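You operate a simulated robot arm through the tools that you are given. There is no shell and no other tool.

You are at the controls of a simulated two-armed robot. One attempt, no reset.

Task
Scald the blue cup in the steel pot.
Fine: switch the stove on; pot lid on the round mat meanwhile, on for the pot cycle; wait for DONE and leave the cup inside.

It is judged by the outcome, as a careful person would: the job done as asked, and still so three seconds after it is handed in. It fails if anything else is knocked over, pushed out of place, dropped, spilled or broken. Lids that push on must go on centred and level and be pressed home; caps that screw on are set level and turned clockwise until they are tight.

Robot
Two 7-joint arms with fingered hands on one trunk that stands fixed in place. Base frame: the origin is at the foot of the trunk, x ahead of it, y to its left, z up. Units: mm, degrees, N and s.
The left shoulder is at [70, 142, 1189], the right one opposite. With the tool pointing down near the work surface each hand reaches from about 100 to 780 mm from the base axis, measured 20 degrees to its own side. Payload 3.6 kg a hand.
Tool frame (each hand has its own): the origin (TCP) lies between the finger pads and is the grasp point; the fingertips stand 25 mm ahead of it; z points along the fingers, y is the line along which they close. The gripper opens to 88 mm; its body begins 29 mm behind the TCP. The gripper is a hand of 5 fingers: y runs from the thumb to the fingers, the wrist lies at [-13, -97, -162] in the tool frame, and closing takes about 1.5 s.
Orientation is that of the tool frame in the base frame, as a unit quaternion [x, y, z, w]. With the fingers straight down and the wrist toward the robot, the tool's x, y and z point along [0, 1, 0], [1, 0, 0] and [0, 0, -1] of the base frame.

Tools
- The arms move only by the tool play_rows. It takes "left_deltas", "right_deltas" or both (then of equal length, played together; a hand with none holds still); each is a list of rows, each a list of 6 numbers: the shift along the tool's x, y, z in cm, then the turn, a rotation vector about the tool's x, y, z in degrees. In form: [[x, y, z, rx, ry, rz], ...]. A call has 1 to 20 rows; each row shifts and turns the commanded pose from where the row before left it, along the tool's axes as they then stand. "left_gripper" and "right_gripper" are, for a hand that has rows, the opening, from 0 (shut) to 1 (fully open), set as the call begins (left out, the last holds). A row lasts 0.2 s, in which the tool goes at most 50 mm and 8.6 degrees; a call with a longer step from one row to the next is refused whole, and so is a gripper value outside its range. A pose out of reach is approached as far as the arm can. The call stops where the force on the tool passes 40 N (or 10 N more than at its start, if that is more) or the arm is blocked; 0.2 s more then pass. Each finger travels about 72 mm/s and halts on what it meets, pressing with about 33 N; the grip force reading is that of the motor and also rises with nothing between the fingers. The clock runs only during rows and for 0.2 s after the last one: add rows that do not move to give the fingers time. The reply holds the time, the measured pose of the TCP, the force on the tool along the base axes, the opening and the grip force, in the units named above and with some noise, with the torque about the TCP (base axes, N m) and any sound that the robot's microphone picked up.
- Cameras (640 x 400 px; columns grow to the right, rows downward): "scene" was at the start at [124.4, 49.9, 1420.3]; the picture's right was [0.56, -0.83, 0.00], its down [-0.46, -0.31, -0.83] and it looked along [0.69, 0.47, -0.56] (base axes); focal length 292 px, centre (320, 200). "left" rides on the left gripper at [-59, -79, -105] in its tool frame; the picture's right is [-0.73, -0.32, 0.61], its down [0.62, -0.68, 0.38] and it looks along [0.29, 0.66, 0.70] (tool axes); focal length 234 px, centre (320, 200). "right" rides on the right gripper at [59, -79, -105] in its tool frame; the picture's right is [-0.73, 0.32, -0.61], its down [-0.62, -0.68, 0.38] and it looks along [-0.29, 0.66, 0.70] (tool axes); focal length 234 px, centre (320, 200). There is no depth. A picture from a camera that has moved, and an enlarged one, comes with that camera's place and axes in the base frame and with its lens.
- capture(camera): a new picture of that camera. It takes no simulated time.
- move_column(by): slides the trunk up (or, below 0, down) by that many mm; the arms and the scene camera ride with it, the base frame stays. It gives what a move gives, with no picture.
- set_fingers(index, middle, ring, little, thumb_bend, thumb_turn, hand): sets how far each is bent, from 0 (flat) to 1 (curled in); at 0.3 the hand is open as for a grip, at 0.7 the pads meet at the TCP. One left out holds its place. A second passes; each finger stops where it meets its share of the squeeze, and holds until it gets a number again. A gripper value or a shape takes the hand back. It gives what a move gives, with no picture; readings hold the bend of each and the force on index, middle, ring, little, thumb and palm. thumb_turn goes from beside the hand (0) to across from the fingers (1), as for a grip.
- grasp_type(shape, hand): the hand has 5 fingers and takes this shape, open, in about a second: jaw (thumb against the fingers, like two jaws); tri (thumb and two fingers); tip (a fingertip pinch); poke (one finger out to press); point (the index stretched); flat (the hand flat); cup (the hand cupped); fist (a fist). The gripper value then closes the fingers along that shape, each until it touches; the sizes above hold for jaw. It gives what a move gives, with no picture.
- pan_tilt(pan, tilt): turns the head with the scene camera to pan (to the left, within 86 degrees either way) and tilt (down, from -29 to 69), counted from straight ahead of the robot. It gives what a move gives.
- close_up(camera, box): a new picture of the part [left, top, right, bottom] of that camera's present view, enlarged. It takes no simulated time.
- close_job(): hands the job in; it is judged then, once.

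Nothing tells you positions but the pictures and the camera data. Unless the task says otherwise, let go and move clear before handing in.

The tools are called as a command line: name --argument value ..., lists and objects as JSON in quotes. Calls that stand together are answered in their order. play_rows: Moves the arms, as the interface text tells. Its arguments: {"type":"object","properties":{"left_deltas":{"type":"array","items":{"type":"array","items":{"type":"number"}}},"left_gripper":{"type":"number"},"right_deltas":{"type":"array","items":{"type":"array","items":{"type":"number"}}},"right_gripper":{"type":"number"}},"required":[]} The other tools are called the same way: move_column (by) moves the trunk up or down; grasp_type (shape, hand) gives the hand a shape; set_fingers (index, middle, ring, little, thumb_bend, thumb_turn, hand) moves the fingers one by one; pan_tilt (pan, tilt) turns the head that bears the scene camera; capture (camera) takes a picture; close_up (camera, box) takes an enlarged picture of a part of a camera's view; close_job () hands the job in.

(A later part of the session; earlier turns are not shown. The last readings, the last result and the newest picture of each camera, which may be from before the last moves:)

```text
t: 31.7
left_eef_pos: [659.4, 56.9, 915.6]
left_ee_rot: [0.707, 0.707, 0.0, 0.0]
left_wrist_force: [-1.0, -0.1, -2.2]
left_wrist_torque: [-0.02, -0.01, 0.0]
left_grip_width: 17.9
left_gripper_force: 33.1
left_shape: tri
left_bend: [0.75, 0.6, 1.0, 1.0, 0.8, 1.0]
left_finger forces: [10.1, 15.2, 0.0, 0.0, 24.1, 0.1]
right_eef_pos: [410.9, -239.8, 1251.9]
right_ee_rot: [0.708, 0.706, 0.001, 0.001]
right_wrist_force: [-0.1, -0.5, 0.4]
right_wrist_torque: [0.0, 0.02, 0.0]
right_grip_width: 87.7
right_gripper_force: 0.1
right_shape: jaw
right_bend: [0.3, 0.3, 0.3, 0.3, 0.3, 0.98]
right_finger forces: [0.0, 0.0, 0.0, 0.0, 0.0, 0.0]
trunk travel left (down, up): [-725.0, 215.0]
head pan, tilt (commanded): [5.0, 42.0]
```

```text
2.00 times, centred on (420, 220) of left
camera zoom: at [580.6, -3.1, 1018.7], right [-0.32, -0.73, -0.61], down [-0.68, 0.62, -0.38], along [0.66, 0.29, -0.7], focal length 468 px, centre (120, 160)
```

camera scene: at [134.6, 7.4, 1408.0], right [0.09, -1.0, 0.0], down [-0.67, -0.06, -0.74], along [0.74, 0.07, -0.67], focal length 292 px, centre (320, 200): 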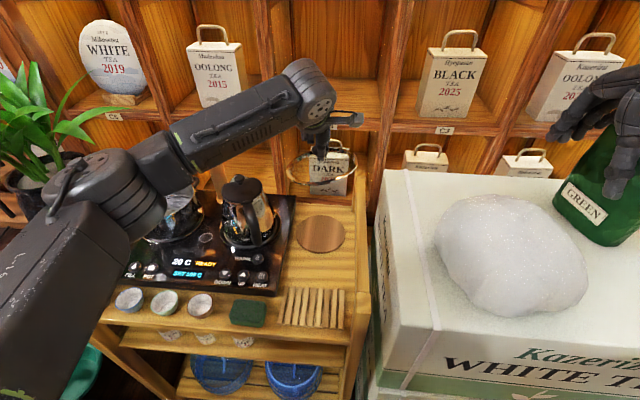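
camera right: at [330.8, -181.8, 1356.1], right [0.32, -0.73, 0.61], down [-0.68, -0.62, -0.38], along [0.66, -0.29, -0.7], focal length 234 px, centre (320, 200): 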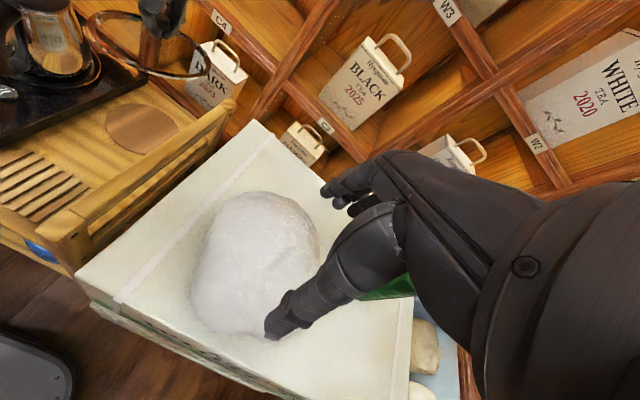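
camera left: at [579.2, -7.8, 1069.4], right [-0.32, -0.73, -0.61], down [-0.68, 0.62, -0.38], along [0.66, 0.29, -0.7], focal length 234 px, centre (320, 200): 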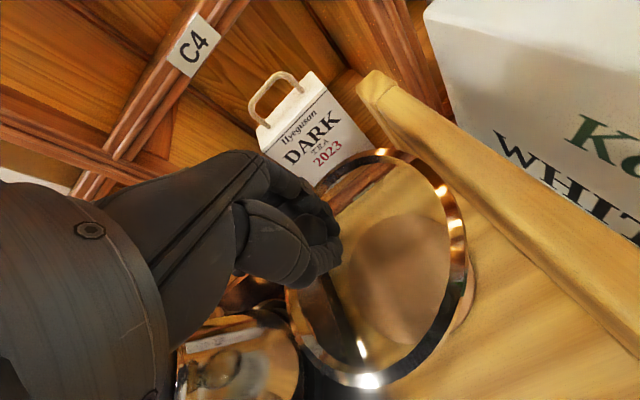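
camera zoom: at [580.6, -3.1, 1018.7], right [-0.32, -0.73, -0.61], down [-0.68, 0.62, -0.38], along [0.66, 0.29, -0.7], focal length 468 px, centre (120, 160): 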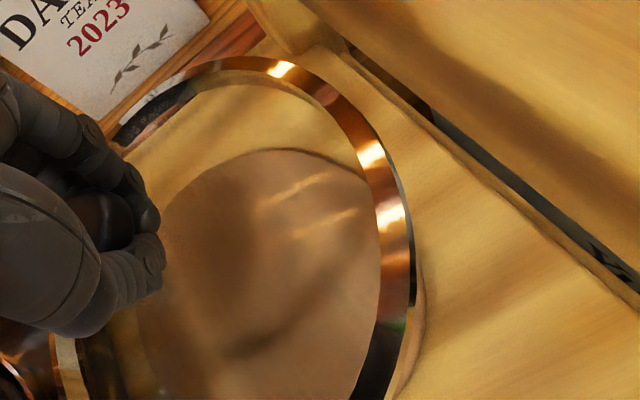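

capture --camera "scene"

pan_tilt --pan 20 --tilt 45

capture --camera "scene"

```text
taken
camera scene: at [134.6, 7.4, 1408.0], right [0.09, -1.0, 0.0], down [-0.67, -0.06, -0.74], along [0.74, 0.06, -0.67], focal length 292 px, centre (320, 200)
```

scene: 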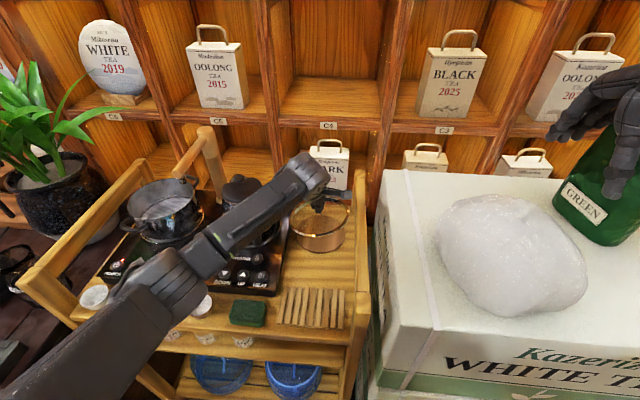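

```text
t: 32.5
left_eef_pos: [659.4, 57.3, 913.8]
left_ee_rot: [0.707, 0.707, 0.0, 0.001]
left_wrist_force: [0.2, 0.2, -1.3]
left_wrist_torque: [-0.01, -0.02, 0.03]
left_grip_width: 17.7
left_gripper_force: 33.1
left_shape: tri
left_bend: [0.75, 0.6, 1.0, 1.0, 0.8, 1.0]
left_finger forces: [10.1, 15.1, 0.0, 0.0, 24.0, 0.0]
right_eef_pos: [409.4, -240.9, 1251.3]
right_ee_rot: [0.708, 0.706, 0.0, 0.0]
right_wrist_force: [-0.1, -0.6, -0.9]
right_wrist_torque: [0.01, -0.02, 0.01]
right_grip_width: 87.7
right_gripper_force: 0.0
right_shape: jaw
right_bend: [0.3, 0.3, 0.3, 0.3, 0.3, 0.98]
right_finger forces: [0.0, 0.0, 0.0, 0.1, 0.0, 0.1]
trunk travel left (down, up): [-725.0, 215.0]
head pan, tilt (commanded): [20.0, 45.0]
```

```text
taken
camera scene: at [127.8, 27.8, 1403.7], right [0.34, -0.94, 0.0], down [-0.66, -0.24, -0.71], along [0.66, 0.24, -0.71], focal length 292 px, centre (320, 200)
```

scene: 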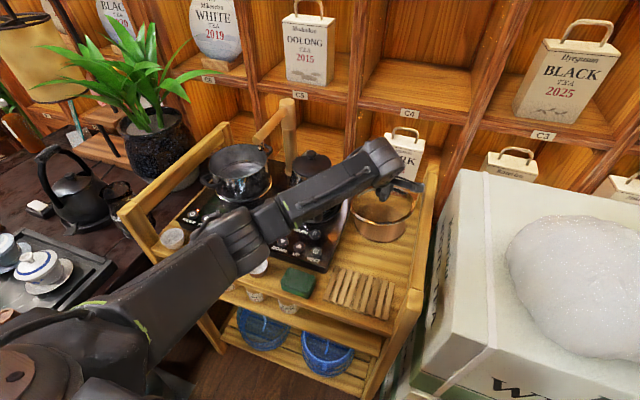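

The forearm stays well in front of the kettle. I'll re-centre the lid and lower it to near the mat.

play_rows --left_deltas '[[-0.45, 0.05, 0, 0, 0, 0], [0, 0, 1.5, 0, 0, 0], [0, 0, 1.5, 0, 0, 0], [0, 0, 1.0, 0, 0, 0], [0, 0, 0, 0, 0, 0]]'

close_up --camera "scene" --box '[320, 140, 480, 240]'

close_up --camera "right" --box '[60, 40, 252, 160]'

close_up --camera "left" --box '[260, 120, 580, 320]'

```text
t: 33.7
left_eef_pos: [659.5, 53.1, 874.2]
left_ee_rot: [0.707, 0.707, 0.001, 0.0]
left_wrist_force: [-0.6, -0.7, -2.4]
left_wrist_torque: [-0.01, -0.01, -0.01]
left_grip_width: 17.6
left_gripper_force: 32.5
left_shape: tri
left_bend: [0.75, 0.6, 1.0, 1.0, 0.8, 1.0]
left_finger forces: [10.1, 15.2, 0.0, 0.0, 24.0, 0.1]
right_eef_pos: [410.6, -240.8, 1250.6]
right_ee_rot: [0.708, 0.706, 0.0, 0.0]
right_wrist_force: [-0.2, -0.6, -0.3]
right_wrist_torque: [0.0, 0.02, 0.01]
right_grip_width: 87.9
right_gripper_force: 0.0
right_shape: jaw
right_bend: [0.3, 0.3, 0.3, 0.3, 0.3, 0.98]
right_finger forces: [0.1, 0.0, 0.0, 0.1, 0.0, 0.1]
trunk travel left (down, up): [-725.0, 215.0]
head pan, tilt (commanded): [20.0, 45.0]
```

```text
4.00 times, centred on (400, 190) of scene
camera zoom: at [127.7, 27.9, 1403.6], right [0.34, -0.94, 0.0], down [-0.66, -0.24, -0.71], along [0.66, 0.24, -0.71], focal length 1167 px, centre (0, 240)
```

zoom: 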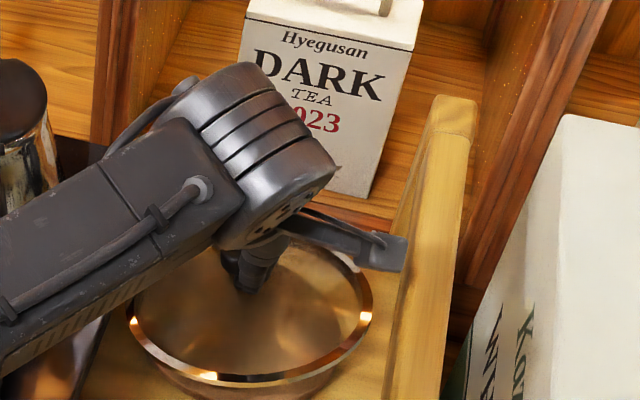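

```text
3.33 times, centred on (156, 100) of right
camera zoom: at [330.8, -181.8, 1356.1], right [0.32, -0.73, 0.61], down [-0.68, -0.62, -0.38], along [0.66, -0.29, -0.7], focal length 781 px, centre (867, 533)
```

zoom: 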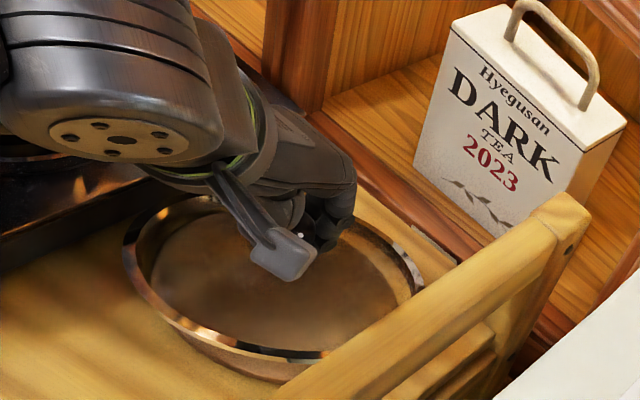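

```text
2.00 times, centred on (420, 220) of left
camera zoom: at [581.0, -7.5, 978.7], right [-0.32, -0.73, -0.61], down [-0.68, 0.62, -0.38], along [0.66, 0.29, -0.7], focal length 468 px, centre (120, 160)
```

zoom: 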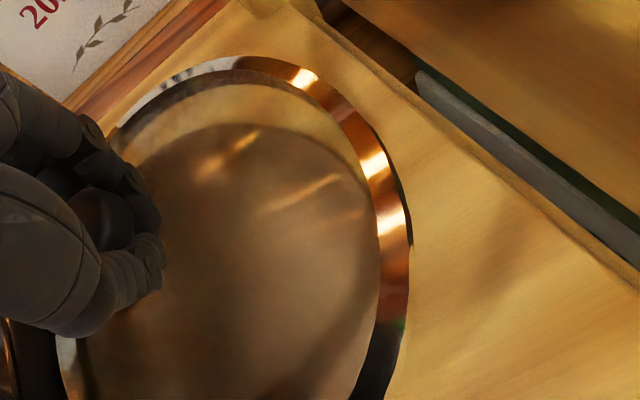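

Almost there; I'll set it down in small steps watching the vertical force.

play_rows --left_deltas '[[0, 0, 0.4, 0, 0, 0], [0, 0, 0.4, 0, 0, 0], [0, 0, 0.3, 0, 0, 0]]'

close_up --camera "right" --box '[60, 40, 252, 160]'

close_up --camera "left" --box '[260, 120, 580, 320]'

```text
t: 34.5
left_eef_pos: [660.3, 53.9, 863.7]
left_ee_rot: [0.707, 0.707, 0.0, -0.001]
left_wrist_force: [0.4, -0.5, -0.6]
left_wrist_torque: [0.02, -0.02, 0.01]
left_grip_width: 17.7
left_gripper_force: 32.5
left_shape: tri
left_bend: [0.75, 0.6, 1.0, 1.0, 0.8, 1.0]
left_finger forces: [10.0, 15.3, 0.0, 0.0, 24.3, 0.0]
right_eef_pos: [409.6, -240.8, 1251.9]
right_ee_rot: [0.708, 0.706, 0.0, 0.0]
right_wrist_force: [0.2, 0.2, -0.6]
right_wrist_torque: [0.01, -0.01, 0.02]
right_grip_width: 87.7
right_gripper_force: 0.0
right_shape: jaw
right_bend: [0.3, 0.3, 0.3, 0.3, 0.3, 0.98]
right_finger forces: [0.1, 0.1, 0.0, 0.0, 0.0, 0.0]
trunk travel left (down, up): [-725.0, 215.0]
head pan, tilt (commanded): [20.0, 45.0]
```

```text
3.33 times, centred on (156, 100) of right
camera zoom: at [330.8, -181.9, 1356.1], right [0.32, -0.73, 0.61], down [-0.68, -0.62, -0.38], along [0.66, -0.29, -0.7], focal length 781 px, centre (867, 533)
```

zoom: 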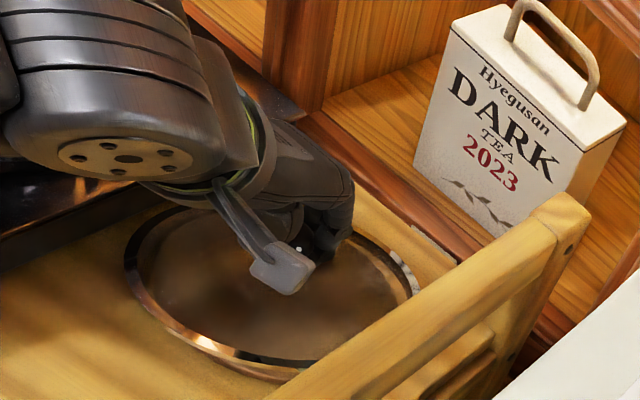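

```text
2.00 times, centred on (420, 220) of left
camera zoom: at [581.5, -7.6, 967.9], right [-0.32, -0.73, -0.61], down [-0.68, 0.62, -0.38], along [0.66, 0.29, -0.7], focal length 468 px, centre (120, 160)
```

zoom: 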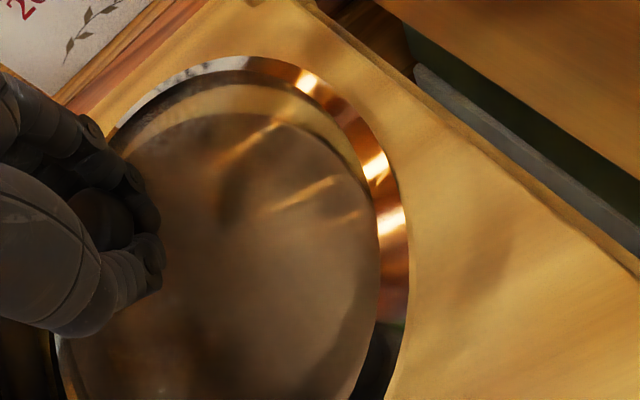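

play_rows --left_deltas '[[0, 0, 0.25, 0, 0, 0], [0, 0, 0.25, 0, 0, 0]]'

close_up --camera "right" --box '[90, 80, 218, 160]'

```text
t: 35.1
left_eef_pos: [659.9, 52.2, 859.0]
left_ee_rot: [0.707, 0.707, 0.0, 0.0]
left_wrist_force: [-0.5, -0.6, 0.7]
left_wrist_torque: [0.12, -0.17, -0.01]
left_grip_width: 17.6
left_gripper_force: 33.0
left_shape: tri
left_bend: [0.75, 0.6, 1.0, 1.0, 0.81, 1.0]
left_finger forces: [10.5, 16.5, 0.0, 0.0, 25.6, 0.0]
right_eef_pos: [409.6, -241.5, 1251.2]
right_ee_rot: [0.708, 0.707, 0.001, 0.0]
right_wrist_force: [-0.6, 0.1, 0.6]
right_wrist_torque: [0.0, 0.0, 0.0]
right_grip_width: 87.5
right_gripper_force: 0.0
right_shape: jaw
right_bend: [0.3, 0.3, 0.3, 0.3, 0.3, 0.98]
right_finger forces: [0.0, 0.0, 0.0, 0.0, 0.1, 0.0]
trunk travel left (down, up): [-725.0, 215.0]
head pan, tilt (commanded): [20.0, 45.0]
```

```text
5.00 times, centred on (154, 120) of right
camera zoom: at [330.0, -182.2, 1356.3], right [0.32, -0.73, 0.61], down [-0.68, -0.62, -0.38], along [0.66, -0.29, -0.7], focal length 1171 px, centre (1150, 600)
```

zoom: 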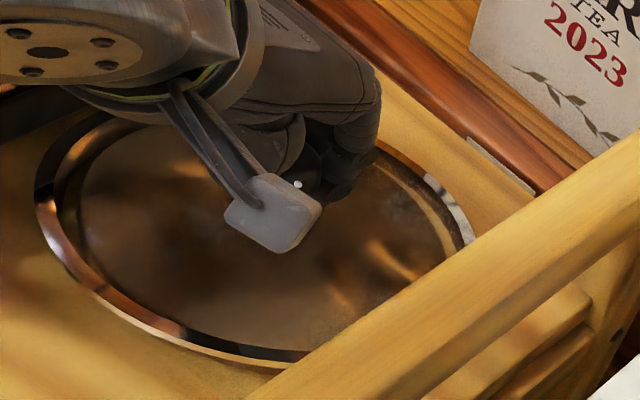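

play_rows --left_deltas '[[0, 0, 0.1, 0, 0, 0], [0, 0, 0.05, 0, 0, 0]]'

```text
t: 35.7
left_eef_pos: [659.6, 52.3, 857.9]
left_ee_rot: [0.707, 0.707, 0.0, 0.0]
left_wrist_force: [-0.3, -0.6, 2.8]
left_wrist_torque: [0.14, -0.11, -0.02]
left_grip_width: 17.7
left_gripper_force: 33.1
left_shape: tri
left_bend: [0.75, 0.6, 1.0, 1.0, 0.81, 1.0]
left_finger forces: [10.6, 17.4, 0.1, 0.0, 26.2, 0.0]
right_eef_pos: [409.9, -241.5, 1250.7]
right_ee_rot: [0.708, 0.707, 0.001, -0.001]
right_wrist_force: [0.2, 0.1, -0.5]
right_wrist_torque: [-0.02, -0.03, 0.03]
right_grip_width: 87.9
right_gripper_force: 0.1
right_shape: jaw
right_bend: [0.3, 0.3, 0.3, 0.3, 0.3, 0.98]
right_finger forces: [0.1, 0.0, 0.1, 0.0, 0.0, 0.1]
trunk travel left (down, up): [-725.0, 215.0]
head pan, tilt (commanded): [20.0, 45.0]
```

The lid rests on the mat (about 3–5 N of load). I'll open the hand and lift clear.

play_rows --left_deltas '[[0, 0, 0, 0, 0, 0], [0, 0, 0, 0, 0, 0], [0, 0, 0, 0, 0, 0], [0, 0, 0, 0, 0, 0], [0, 0, 0, 0, 0, 0], [0, 0, 0, 0, 0, 0], [0, 0, 0, 0, 0, 0]]' --left_gripper 1

close_up --camera "left" --box '[240, 120, 560, 320]'

close_up --camera "right" --box '[90, 80, 218, 160]'

```text
t: 37.3
left_eef_pos: [658.9, 52.6, 856.7]
left_ee_rot: [0.707, 0.707, 0.0, 0.0]
left_wrist_force: [-0.1, 0.0, -0.5]
left_wrist_torque: [-0.04, -0.02, 0.0]
left_grip_width: 87.3
left_gripper_force: 0.1
left_shape: tri
left_bend: [0.3, 0.3, 0.99, 0.99, 0.3, 0.98]
left_finger forces: [0.0, 0.0, 0.0, 0.1, 0.1, 0.0]
right_eef_pos: [409.8, -239.9, 1250.2]
right_ee_rot: [0.708, 0.706, 0.001, 0.001]
right_wrist_force: [0.2, -0.2, 0.4]
right_wrist_torque: [-0.01, -0.01, 0.01]
right_grip_width: 87.6
right_gripper_force: 0.1
right_shape: jaw
right_bend: [0.3, 0.3, 0.3, 0.3, 0.3, 0.98]
right_finger forces: [0.0, 0.0, 0.0, 0.0, 0.0, 0.1]
trunk travel left (down, up): [-725.0, 215.0]
head pan, tilt (commanded): [20.0, 45.0]
```

```text
2.00 times, centred on (400, 220) of left
camera zoom: at [581.2, -7.5, 961.4], right [-0.32, -0.73, -0.61], down [-0.68, 0.62, -0.38], along [0.66, 0.29, -0.7], focal length 468 px, centre (160, 160)
```

zoom: 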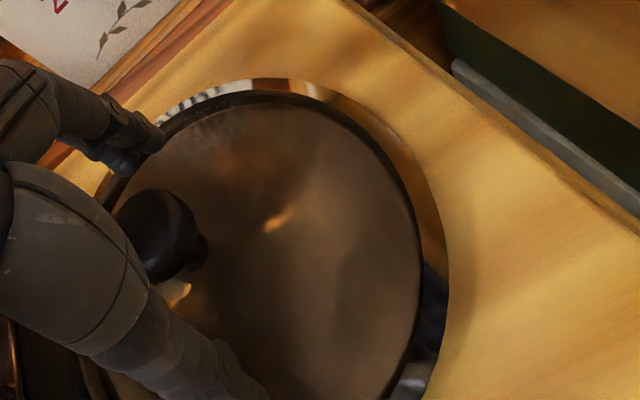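

```text
5.00 times, centred on (154, 120) of right
camera zoom: at [330.6, -181.9, 1356.1], right [0.32, -0.73, 0.61], down [-0.68, -0.62, -0.38], along [0.66, -0.29, -0.7], focal length 1171 px, centre (1150, 600)
```

zoom: 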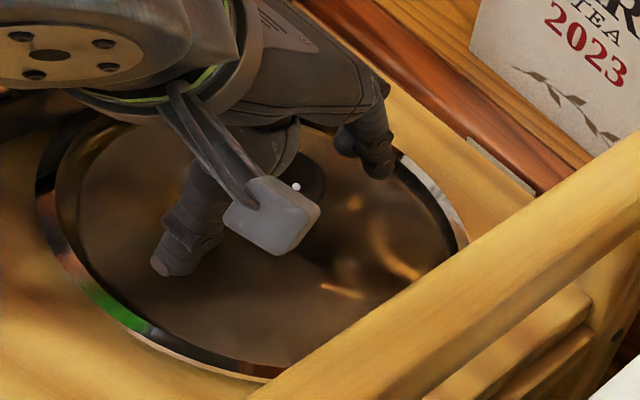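

play_rows --left_deltas '[[0, 0, -2.0, 0, 0, 0], [0, 0, -3.5, 0, 0, 0], [0, 0, -4.2, 0, 0, 0], [0, 0, -4.2, 0, 0, 0], [0, 0, -4.2, 0, 0, 0], [0, 0, -3.7, 0, 0, 0], [0, -4.5, 0, 0, 0, 0], [0, -4.5, 0, 0, 0, 0], [0, -4.5, 0, 0, 0, 0], [0, -4.5, 0, 0, 0, 0], [4.5, 0, 0, 0, 0, 0], [4.5, 0, 0, 0, 0, 0], [4.5, 0, 0, 0, 0, 0], [4.5, 0, 0, 0, 0, 0], [4.5, 0, 0, 0, 0, 0], [4.5, 0, 0, 0, 0, 0], [4.5, 0, 0, 0, 0, 0], [4.5, 0, 0, 0, 0, 0], [2.8, 0, 0, 0, 0, 0], [0, 0, 0, 0, 0, 0]]'

capture --camera "left"

capture --camera "scene"

```text
t: 41.5
left_eef_pos: [479.4, 440.6, 1075.9]
left_ee_rot: [0.707, 0.707, 0.001, 0.0]
left_wrist_force: [-0.7, -0.4, 0.6]
left_wrist_torque: [0.0, -0.03, 0.05]
left_grip_width: 87.6
left_gripper_force: 0.0
left_shape: tri
left_bend: [0.3, 0.3, 0.99, 0.99, 0.3, 0.98]
left_finger forces: [0.0, 0.0, 0.0, 0.1, 0.1, 0.0]
right_eef_pos: [409.3, -242.1, 1250.9]
right_ee_rot: [0.708, 0.706, 0.001, 0.0]
right_wrist_force: [-0.3, -0.7, 0.0]
right_wrist_torque: [0.01, -0.01, 0.0]
right_grip_width: 87.8
right_gripper_force: 0.0
right_shape: jaw
right_bend: [0.3, 0.3, 0.3, 0.3, 0.3, 0.98]
right_finger forces: [0.0, 0.1, 0.0, 0.0, 0.0, 0.0]
trunk travel left (down, up): [-725.0, 215.0]
head pan, tilt (commanded): [20.0, 45.0]
```

```text
taken
camera left: at [400.9, 380.3, 1179.9], right [-0.32, -0.73, -0.61], down [-0.68, 0.62, -0.38], along [0.66, 0.29, -0.7], focal length 234 px, centre (320, 200)
```

left: 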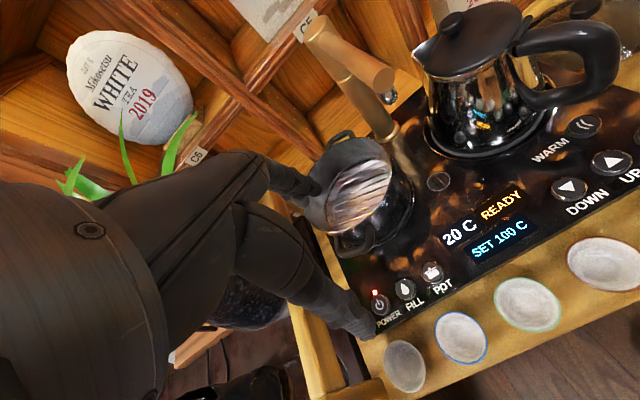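

```text
taken
camera scene: at [127.5, 27.7, 1403.7], right [0.34, -0.94, 0.0], down [-0.66, -0.24, -0.71], along [0.66, 0.24, -0.71], focal length 292 px, centre (320, 200)
```

scene: 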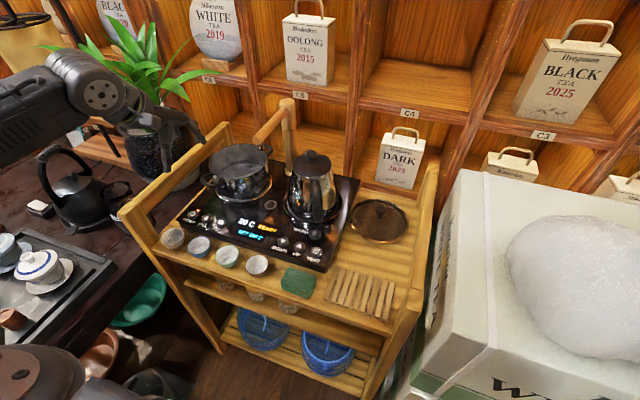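

close_up --camera "scene" --box '[330, 180, 426, 240]'

close_up --camera "scene" --box '[192, 130, 288, 190]'

close_up --camera "left" --box '[300, 130, 428, 210]'

close_up --camera "left" --box '[376, 270, 568, 390]'

close_up --camera "scene" --box '[150, 210, 310, 310]'

```text
6.67 times, centred on (378, 210) of scene
camera zoom: at [127.5, 27.7, 1403.7], right [0.34, -0.94, 0.0], down [-0.66, -0.24, -0.71], along [0.66, 0.24, -0.71], focal length 1946 px, centre (-67, 133)
```

zoom: 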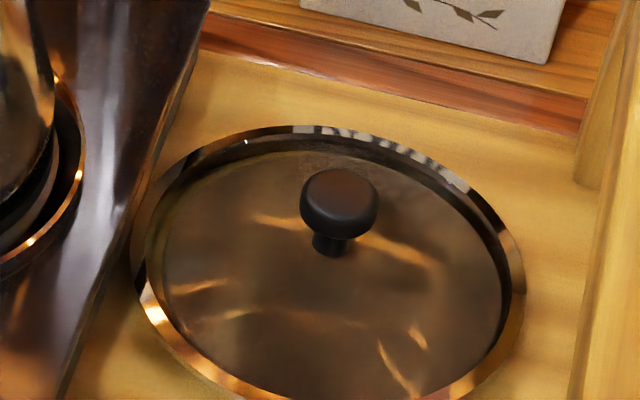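

```text
6.67 times, centred on (240, 160) of scene
camera zoom: at [127.5, 27.7, 1403.7], right [0.34, -0.94, 0.0], down [-0.66, -0.24, -0.71], along [0.66, 0.24, -0.71], focal length 1946 px, centre (853, 467)
```

zoom: 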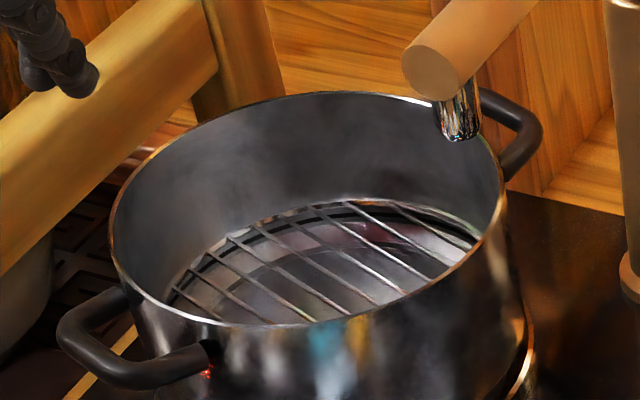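

```text
5.00 times, centred on (364, 170) of left
camera zoom: at [400.9, 380.3, 1179.9], right [-0.32, -0.73, -0.61], down [-0.68, 0.62, -0.38], along [0.66, 0.29, -0.7], focal length 1171 px, centre (100, 350)
```

zoom: 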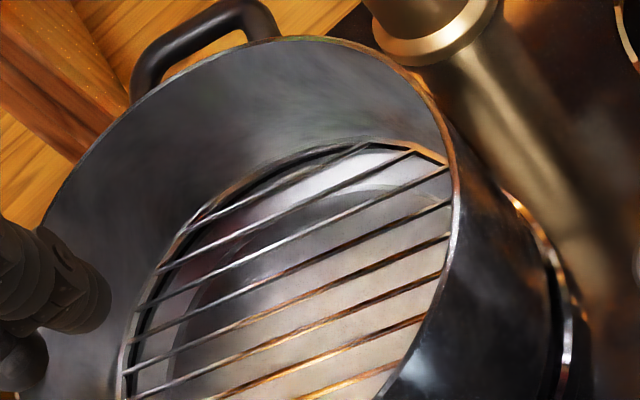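

```text
3.33 times, centred on (472, 330) of left
camera zoom: at [400.9, 380.3, 1179.9], right [-0.32, -0.73, -0.61], down [-0.68, 0.62, -0.38], along [0.66, 0.29, -0.7], focal length 781 px, centre (-187, -233)
```

zoom: 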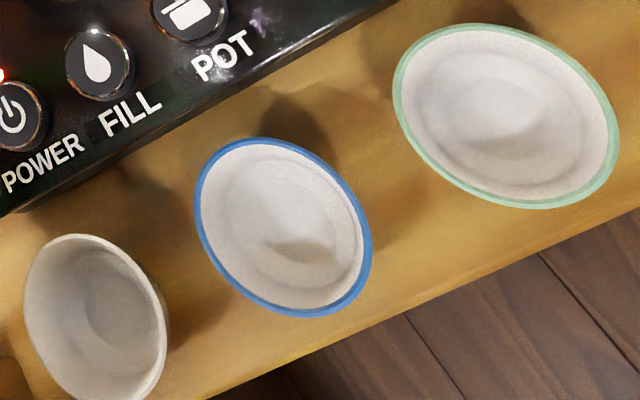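

```text
4.00 times, centred on (230, 260) of scene
camera zoom: at [127.5, 27.7, 1403.7], right [0.34, -0.94, 0.0], down [-0.66, -0.24, -0.71], along [0.66, 0.24, -0.71], focal length 1167 px, centre (680, -40)
```

zoom: 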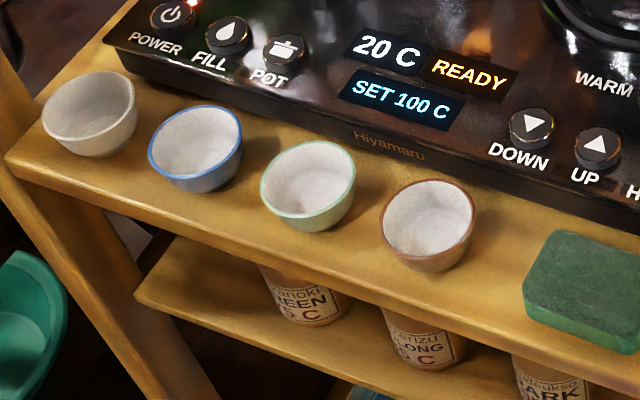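

The lid sits level on the mat and the display still reads READY. Before moving the cup I want a closer look inside the pot for water under the rack.

close_up --camera "scene" --box '[212, 150, 268, 185]'

close_up --camera "left" --box '[320, 155, 400, 205]'

```text
11.43 times, centred on (240, 168) of scene
camera zoom: at [127.5, 27.7, 1403.7], right [0.34, -0.94, 0.0], down [-0.66, -0.24, -0.71], along [0.66, 0.24, -0.71], focal length 3335 px, centre (1234, 571)
```

zoom: 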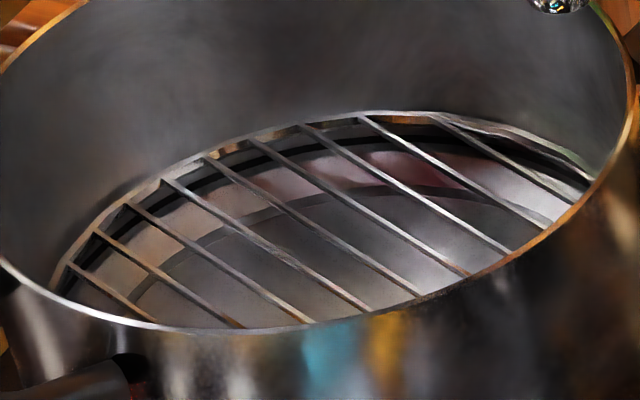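

```text
8.00 times, centred on (360, 180) of left
camera zoom: at [400.9, 380.3, 1179.9], right [-0.32, -0.73, -0.61], down [-0.68, 0.62, -0.38], along [0.66, 0.29, -0.7], focal length 1873 px, centre (0, 360)
```

zoom: 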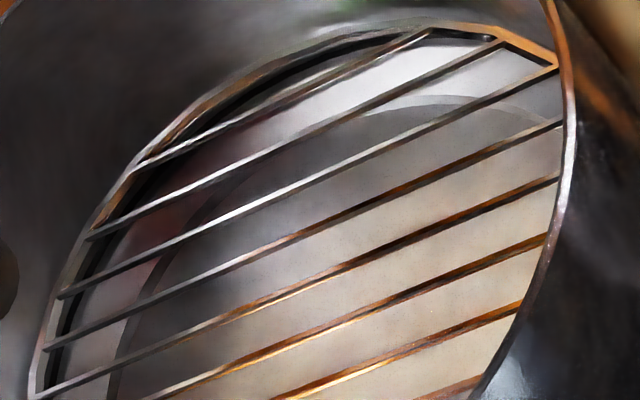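

There is a smooth reflective disc under the rack, but I can't settle the water question yet; the display will tell. Next I'll go for the blue cup with a rim pinch (fingers inside the near wall, thumb outside), half open so nothing touches the neighbours.

play_rows --left_deltas '[[0, -2.2, 3.0, 0, 0, 0], [0, -2.2, 3.7, 0, 0, 0], [0, -2.2, 3.7, 0, 0, 0], [0, -2.2, 3.7, 0, 0, 0], [0, 0, 0, 0, 0, 0], [0, 0, 0, 0, 0, 0]]' --left_gripper 0.5

pan_tilt --pan 42 --tilt 48

capture --camera "left"

capture --camera "scene"

```text
t: 42.9
left_eef_pos: [393.0, 440.6, 934.4]
left_ee_rot: [0.707, 0.707, -0.001, 0.001]
left_wrist_force: [0.2, -0.2, 0.0]
left_wrist_torque: [0.02, 0.03, -0.01]
left_grip_width: 44.2
left_gripper_force: 0.0
left_shape: tri
left_bend: [0.74, 0.44, 0.99, 0.99, 0.69, 1.0]
left_finger forces: [0.1, 0.0, 0.0, 0.0, 0.1, 0.1]
right_eef_pos: [409.7, -241.4, 1252.4]
right_ee_rot: [0.708, 0.706, 0.0, 0.0]
right_wrist_force: [-1.0, -0.4, 0.3]
right_wrist_torque: [-0.01, -0.01, 0.01]
right_grip_width: 87.6
right_gripper_force: 0.0
right_shape: jaw
right_bend: [0.3, 0.3, 0.3, 0.3, 0.3, 0.98]
right_finger forces: [0.0, 0.0, 0.1, 0.0, 0.0, 0.0]
trunk travel left (down, up): [-725.0, 215.0]
head pan, tilt (commanded): [20.0, 45.0]
```

```text
t: 43.7
left_eef_pos: [393.4, 440.5, 935.2]
left_ee_rot: [0.707, 0.707, 0.0, 0.0]
left_wrist_force: [0.0, -0.4, -0.4]
left_wrist_torque: [-0.02, 0.02, 0.03]
left_grip_width: 44.2
left_gripper_force: 0.1
left_shape: tri
left_bend: [0.74, 0.44, 0.99, 0.99, 0.69, 1.0]
left_finger forces: [0.0, 0.1, 0.0, 0.1, 0.0, 0.1]
right_eef_pos: [410.9, -241.9, 1251.4]
right_ee_rot: [0.708, 0.706, 0.001, 0.001]
right_wrist_force: [0.6, 0.7, 0.0]
right_wrist_torque: [0.01, 0.02, -0.01]
right_grip_width: 87.8
right_gripper_force: 0.1
right_shape: jaw
right_bend: [0.3, 0.3, 0.3, 0.3, 0.3, 0.98]
right_finger forces: [0.1, 0.0, 0.0, 0.0, 0.0, 0.0]
trunk travel left (down, up): [-725.0, 215.0]
head pan, tilt (commanded): [42.0, 48.0]
```

```text
taken
camera left: at [314.3, 380.5, 1039.4], right [-0.32, -0.73, -0.61], down [-0.68, 0.62, -0.38], along [0.66, 0.29, -0.7], focal length 234 px, centre (320, 200)
```

left: 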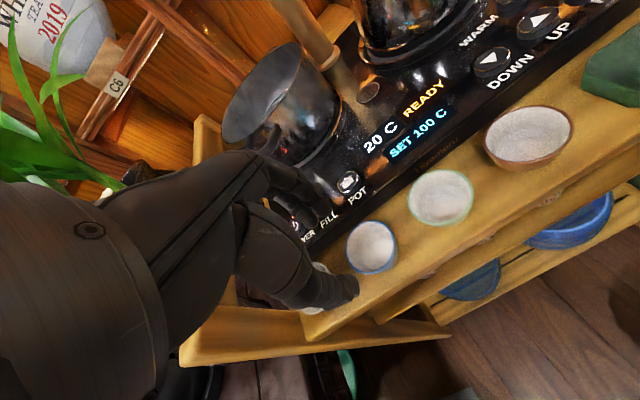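

```text
taken
camera scene: at [109.6, 52.8, 1399.5], right [0.67, -0.74, 0.0], down [-0.55, -0.5, -0.67], along [0.5, 0.45, -0.74], focal length 292 px, centre (320, 200)
```

scene: 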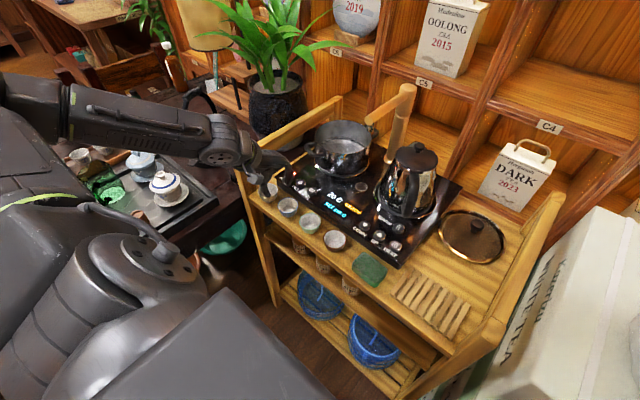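

close_up --camera "scene" --box '[215, 125, 343, 205]'

close_up --camera "left" --box '[200, 130, 456, 290]'

```text
5.00 times, centred on (279, 165) of scene
camera zoom: at [109.6, 52.8, 1399.5], right [0.67, -0.74, 0.0], down [-0.55, -0.5, -0.67], along [0.5, 0.45, -0.74], focal length 1459 px, centre (525, 375)
```

zoom: 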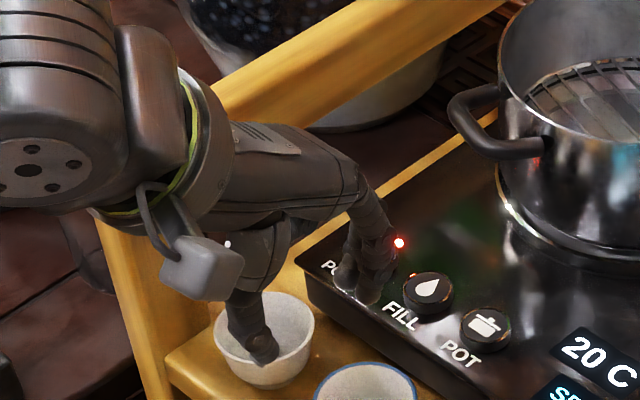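

```text
2.50 times, centred on (328, 210) of left
camera zoom: at [314.3, 380.5, 1039.4], right [-0.32, -0.73, -0.61], down [-0.68, 0.62, -0.38], along [0.66, 0.29, -0.7], focal length 585 px, centre (300, 175)
```

zoom: 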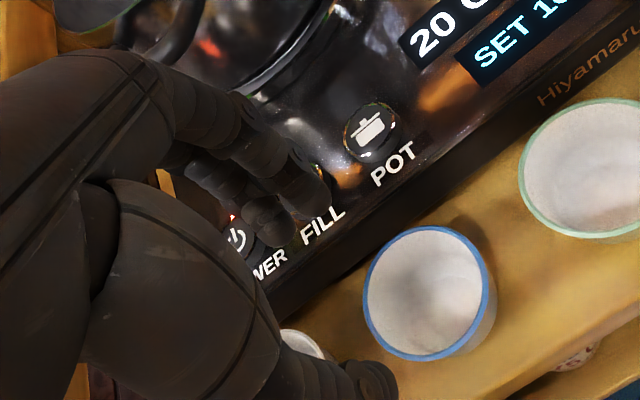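

close_up --camera "scene" --box '[245, 180, 325, 230]'

close_up --camera "left" --box '[320, 200, 416, 260]'

```text
8.00 times, centred on (285, 205) of scene
camera zoom: at [109.6, 52.8, 1399.5], right [0.67, -0.74, 0.0], down [-0.55, -0.5, -0.67], along [0.5, 0.45, -0.74], focal length 2335 px, centre (600, 160)
```

zoom: 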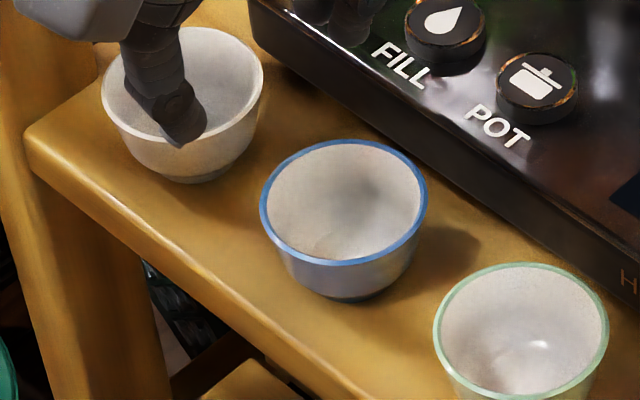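

```text
6.67 times, centred on (368, 230) of left
camera zoom: at [314.3, 380.5, 1039.4], right [-0.32, -0.73, -0.61], down [-0.68, 0.62, -0.38], along [0.66, 0.29, -0.7], focal length 1561 px, centre (0, 0)
```

zoom: 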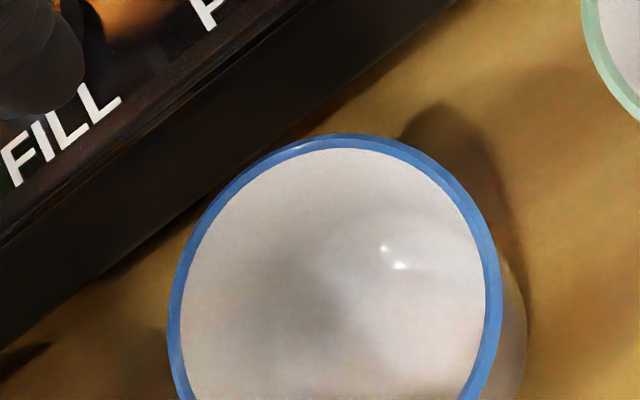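

The blue cup's rim centre is about (418, 440, 834). I'll line up so its near wall sits between thumb and fingers, and descend to just above the rim.

play_rows --left_deltas '[[0.15, 0.15, 2.0, 0, 0, 0], [0, 0, 2.0, 0, 0, 0], [0, 0, 2.0, 0, 0, 0], [0, 0, 0, 0, 0, 0]]'

close_up --camera "scene" --box '[230, 160, 326, 220]'

close_up --camera "left" --box '[240, 160, 432, 280]'

```text
t: 44.7
left_eef_pos: [394.6, 440.4, 874.7]
left_ee_rot: [0.707, 0.707, 0.0, 0.0]
left_wrist_force: [0.0, -0.5, 0.3]
left_wrist_torque: [0.01, 0.04, -0.01]
left_grip_width: 44.2
left_gripper_force: 0.1
left_shape: tri
left_bend: [0.74, 0.44, 0.99, 0.99, 0.69, 1.0]
left_finger forces: [0.1, 0.0, 0.0, 0.1, 0.0, 0.1]
right_eef_pos: [409.7, -242.3, 1251.1]
right_ee_rot: [0.708, 0.706, 0.001, 0.0]
right_wrist_force: [-0.1, -0.4, 0.9]
right_wrist_torque: [-0.02, 0.01, 0.01]
right_grip_width: 87.7
right_gripper_force: 0.0
right_shape: jaw
right_bend: [0.3, 0.3, 0.3, 0.3, 0.3, 0.98]
right_finger forces: [0.0, 0.0, 0.0, 0.1, 0.0, 0.1]
trunk travel left (down, up): [-725.0, 215.0]
head pan, tilt (commanded): [42.0, 48.0]
```

```text
6.67 times, centred on (278, 190) of scene
camera zoom: at [109.4, 52.8, 1399.5], right [0.67, -0.74, 0.0], down [-0.55, -0.5, -0.67], along [0.5, 0.45, -0.74], focal length 1946 px, centre (600, 267)
```

zoom: 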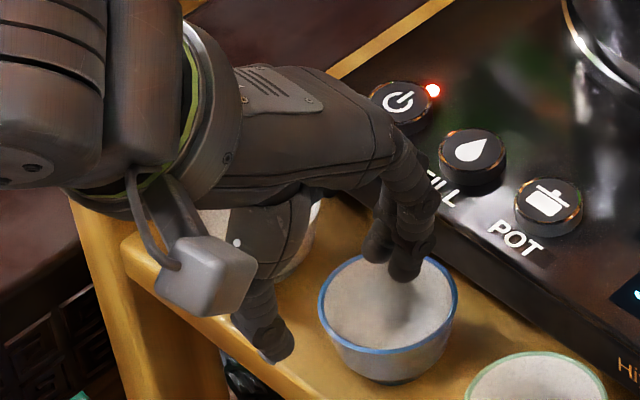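

```text
3.33 times, centred on (336, 220) of left
camera zoom: at [315.2, 381.6, 979.1], right [-0.32, -0.73, -0.61], down [-0.68, 0.62, -0.38], along [0.66, 0.29, -0.7], focal length 781 px, centre (267, 133)
```

zoom: 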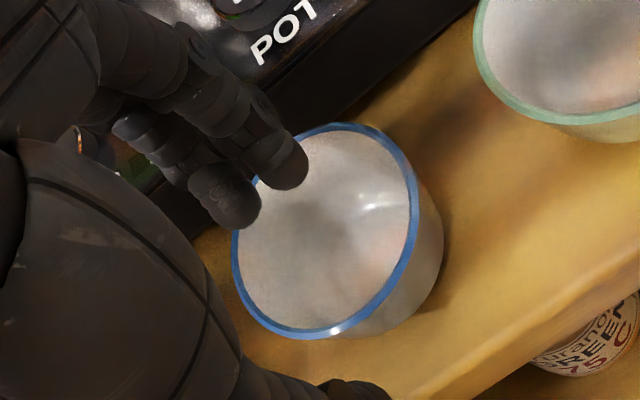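

Alignment looks good: both fingertips will enter the cup and the thumb stays in front of it. I'll lower the last bit and check for contact.

play_rows --left_deltas '[[0.25, -0.05, 1.0, 0, 0, 0], [0, 0, 1.0, 0, 0, 0], [0, 0, 0.5, 0, 0, 0], [0, 0, 0.3, 0, 0, 0], [0, 0, 0, 0, 0, 0]]'

close_up --camera "scene" --box '[230, 160, 326, 220]'

close_up --camera "left" --box '[240, 160, 432, 280]'

```text
t: 45.9
left_eef_pos: [393.3, 444.0, 846.1]
left_ee_rot: [0.707, 0.707, 0.0, 0.0]
left_wrist_force: [0.0, 0.2, 0.1]
left_wrist_torque: [0.03, -0.02, -0.02]
left_grip_width: 44.2
left_gripper_force: 0.0
left_shape: tri
left_bend: [0.74, 0.44, 0.99, 0.99, 0.69, 1.0]
left_finger forces: [0.0, 0.0, 0.1, 0.0, 0.0, 0.0]
right_eef_pos: [409.9, -241.6, 1251.9]
right_ee_rot: [0.708, 0.706, 0.0, 0.001]
right_wrist_force: [0.0, -0.3, 0.5]
right_wrist_torque: [-0.01, 0.01, 0.02]
right_grip_width: 87.7
right_gripper_force: 0.1
right_shape: jaw
right_bend: [0.3, 0.3, 0.3, 0.3, 0.3, 0.98]
right_finger forces: [0.1, 0.1, 0.0, 0.1, 0.1, 0.0]
trunk travel left (down, up): [-725.0, 215.0]
head pan, tilt (commanded): [42.0, 48.0]
```

```text
6.67 times, centred on (278, 190) of scene
camera zoom: at [109.5, 52.8, 1399.5], right [0.67, -0.74, 0.0], down [-0.55, -0.5, -0.67], along [0.5, 0.45, -0.74], focal length 1946 px, centre (600, 267)
```

zoom: 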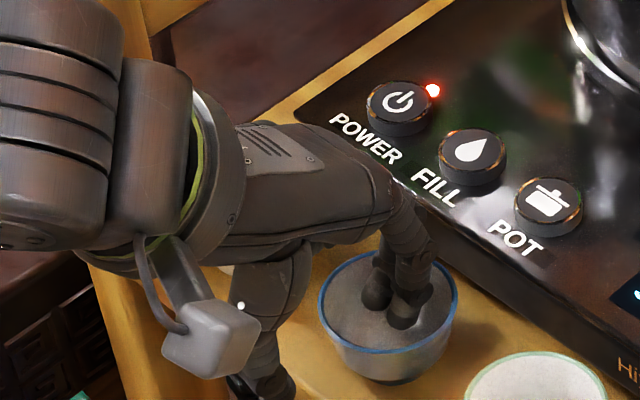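

```text
3.33 times, centred on (336, 220) of left
camera zoom: at [314.0, 384.2, 950.8], right [-0.32, -0.73, -0.61], down [-0.68, 0.62, -0.38], along [0.66, 0.29, -0.7], focal length 781 px, centre (267, 133)
```

zoom: 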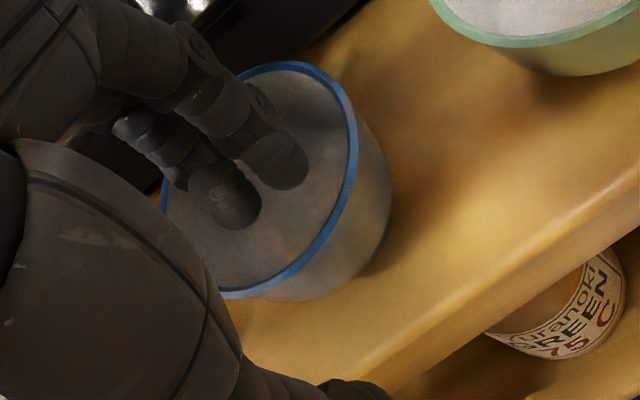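

Fingers are inside the cup without contact. I'll close partway first to verify that thumb and fingers approach the wall evenly.

play_rows --left_deltas '[[0, 0, 0, 0, 0, 0], [0, 0, 0, 0, 0, 0], [0, 0, 0, 0, 0, 0]]' --left_gripper 0.22

close_up --camera "scene" --box '[230, 160, 326, 220]'

close_up --camera "left" --box '[240, 160, 432, 280]'

```text
t: 46.7
left_eef_pos: [394.1, 442.7, 845.7]
left_ee_rot: [0.707, 0.707, 0.0, 0.0]
left_wrist_force: [1.0, -0.7, 0.4]
left_wrist_torque: [0.03, 0.02, 0.0]
left_grip_width: 19.4
left_gripper_force: 0.0
left_shape: tri
left_bend: [0.74, 0.57, 0.99, 0.99, 0.74, 1.0]
left_finger forces: [0.0, 0.0, 0.1, 0.0, 0.1, 0.0]
right_eef_pos: [410.9, -241.0, 1251.2]
right_ee_rot: [0.708, 0.706, 0.0, 0.0]
right_wrist_force: [-0.1, 0.6, 0.1]
right_wrist_torque: [0.01, -0.05, -0.03]
right_grip_width: 87.6
right_gripper_force: 0.0
right_shape: jaw
right_bend: [0.3, 0.3, 0.3, 0.3, 0.3, 0.98]
right_finger forces: [0.0, 0.0, 0.0, 0.0, 0.0, 0.0]
trunk travel left (down, up): [-725.0, 215.0]
head pan, tilt (commanded): [42.0, 48.0]
```

```text
6.67 times, centred on (278, 190) of scene
camera zoom: at [109.5, 52.9, 1399.5], right [0.67, -0.74, 0.0], down [-0.55, -0.5, -0.67], along [0.5, 0.45, -0.74], focal length 1946 px, centre (600, 267)
```

zoom: 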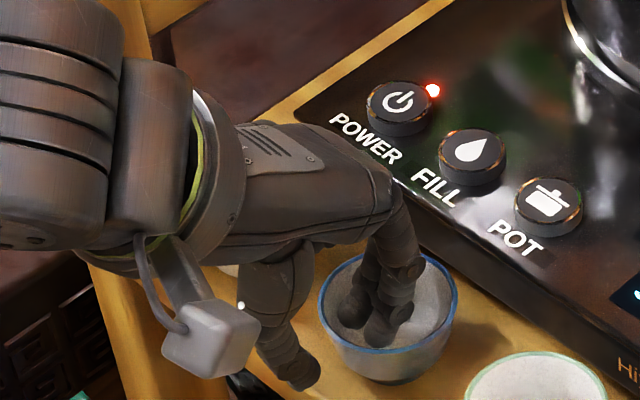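

```text
3.33 times, centred on (336, 220) of left
camera zoom: at [314.1, 384.2, 950.9], right [-0.32, -0.73, -0.61], down [-0.68, 0.62, -0.38], along [0.66, 0.29, -0.7], focal length 781 px, centre (267, 133)
```

zoom: 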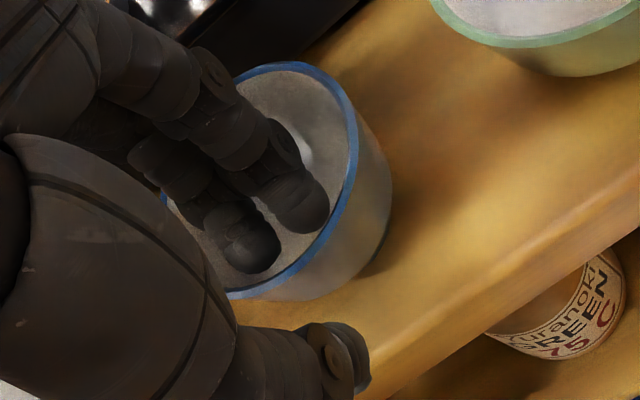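

play_rows --left_deltas '[[0, 0, 0, 0, 0, 0], [0, 0, 0, 0, 0, 0], [0, 0, 0, 0, 0, 0], [0, 0, 0, 0, 0, 0], [0, 0, 0, 0, 0, 0]]' --left_gripper 0

close_up --camera "scene" --box '[230, 160, 326, 220]'

close_up --camera "left" --box '[240, 160, 432, 280]'

```text
t: 47.9
left_eef_pos: [392.2, 443.3, 847.9]
left_ee_rot: [0.707, 0.707, -0.001, 0.0]
left_wrist_force: [0.9, -0.3, 3.3]
left_wrist_torque: [-0.05, -0.18, -0.04]
left_grip_width: 0.4
left_gripper_force: 33.4
left_shape: tri
left_bend: [0.7, 0.7, 1.0, 1.0, 0.7, 1.0]
left_finger forces: [15.3, 16.9, 0.0, 0.1, 29.0, 0.0]
right_eef_pos: [409.3, -240.6, 1250.9]
right_ee_rot: [0.707, 0.707, 0.0, 0.0]
right_wrist_force: [-0.4, 0.4, -0.7]
right_wrist_torque: [-0.05, 0.0, 0.05]
right_grip_width: 87.9
right_gripper_force: 0.0
right_shape: jaw
right_bend: [0.3, 0.3, 0.3, 0.3, 0.3, 0.98]
right_finger forces: [0.0, 0.0, 0.1, 0.1, 0.1, 0.0]
trunk travel left (down, up): [-725.0, 215.0]
head pan, tilt (commanded): [42.0, 48.0]
```

```text
6.67 times, centred on (278, 190) of scene
camera zoom: at [109.3, 52.4, 1399.5], right [0.67, -0.74, 0.0], down [-0.55, -0.5, -0.67], along [0.5, 0.45, -0.74], focal length 1946 px, centre (600, 267)
```

zoom: 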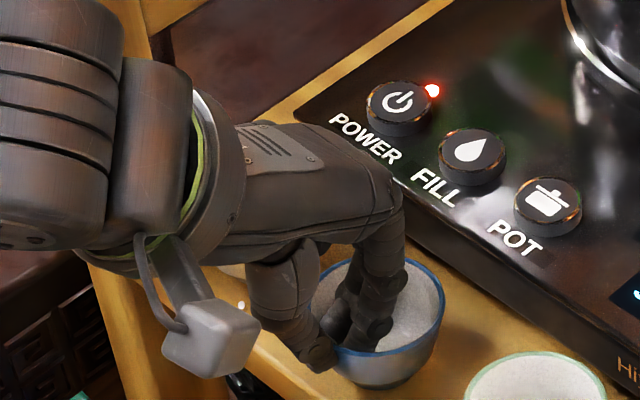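

```text
3.33 times, centred on (336, 220) of left
camera zoom: at [314.0, 383.9, 951.2], right [-0.32, -0.73, -0.61], down [-0.68, 0.62, -0.38], along [0.66, 0.29, -0.7], focal length 781 px, centre (267, 133)
```

zoom: 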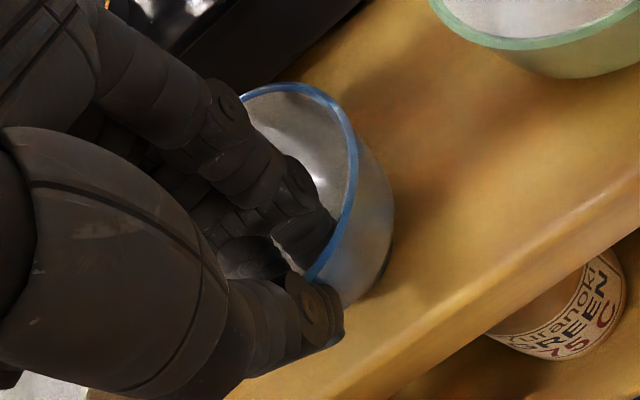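

The cup is pinched (≈32 N total on fingers, 29 N thumb). I'll lift slowly and verify it hangs steady.

play_rows --left_deltas '[[0, 0, -0.4, 0, 0, 0], [0, 0, -0.6, 0, 0, 0], [0, 0, -1.0, 0, 0, 0], [0, 0, -1.5, 0, 0, 0], [0, 0, -1.5, 0, 0, 0], [0, 0, 0, 0, 0, 0]]'

close_up --camera "scene" --box '[225, 130, 353, 210]'

close_up --camera "left" --box '[240, 160, 432, 280]'

```text
t: 49.3
left_eef_pos: [393.5, 444.3, 895.6]
left_ee_rot: [0.708, 0.706, 0.0, -0.001]
left_wrist_force: [-0.6, 0.0, -0.7]
left_wrist_torque: [-0.02, 0.01, -0.01]
left_grip_width: 0.6
left_gripper_force: 33.1
left_shape: tri
left_bend: [0.7, 0.7, 1.0, 1.0, 0.71, 1.0]
left_finger forces: [14.5, 15.4, 0.0, 0.0, 29.3, 0.1]
right_eef_pos: [409.9, -240.8, 1251.0]
right_ee_rot: [0.708, 0.706, 0.0, 0.0]
right_wrist_force: [0.2, -0.4, -1.1]
right_wrist_torque: [-0.02, 0.02, 0.0]
right_grip_width: 87.8
right_gripper_force: 0.3
right_shape: jaw
right_bend: [0.3, 0.3, 0.3, 0.3, 0.3, 0.98]
right_finger forces: [0.1, 0.0, 0.0, 0.0, 0.0, 0.0]
trunk travel left (down, up): [-725.0, 215.0]
head pan, tilt (commanded): [42.0, 48.0]
```

```text
5.00 times, centred on (289, 170) of scene
camera zoom: at [109.7, 53.1, 1399.5], right [0.67, -0.74, 0.0], down [-0.55, -0.5, -0.67], along [0.5, 0.45, -0.74], focal length 1459 px, centre (475, 350)
```

zoom: 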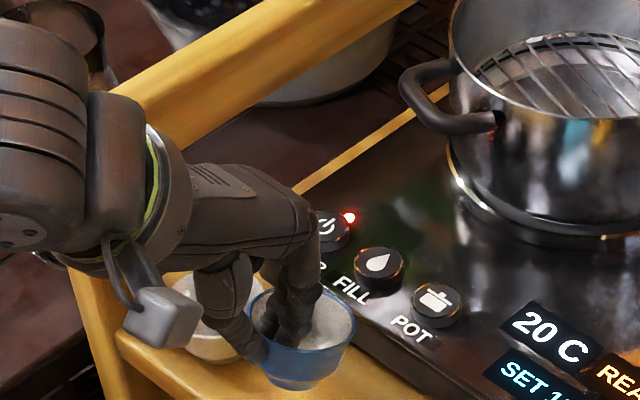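

```text
3.33 times, centred on (336, 220) of left
camera zoom: at [313.9, 384.2, 1000.0], right [-0.32, -0.73, -0.61], down [-0.68, 0.62, -0.38], along [0.66, 0.29, -0.7], focal length 781 px, centre (267, 133)
```

zoom: 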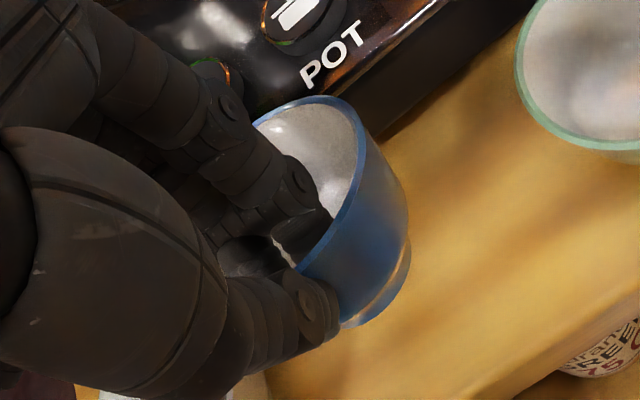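

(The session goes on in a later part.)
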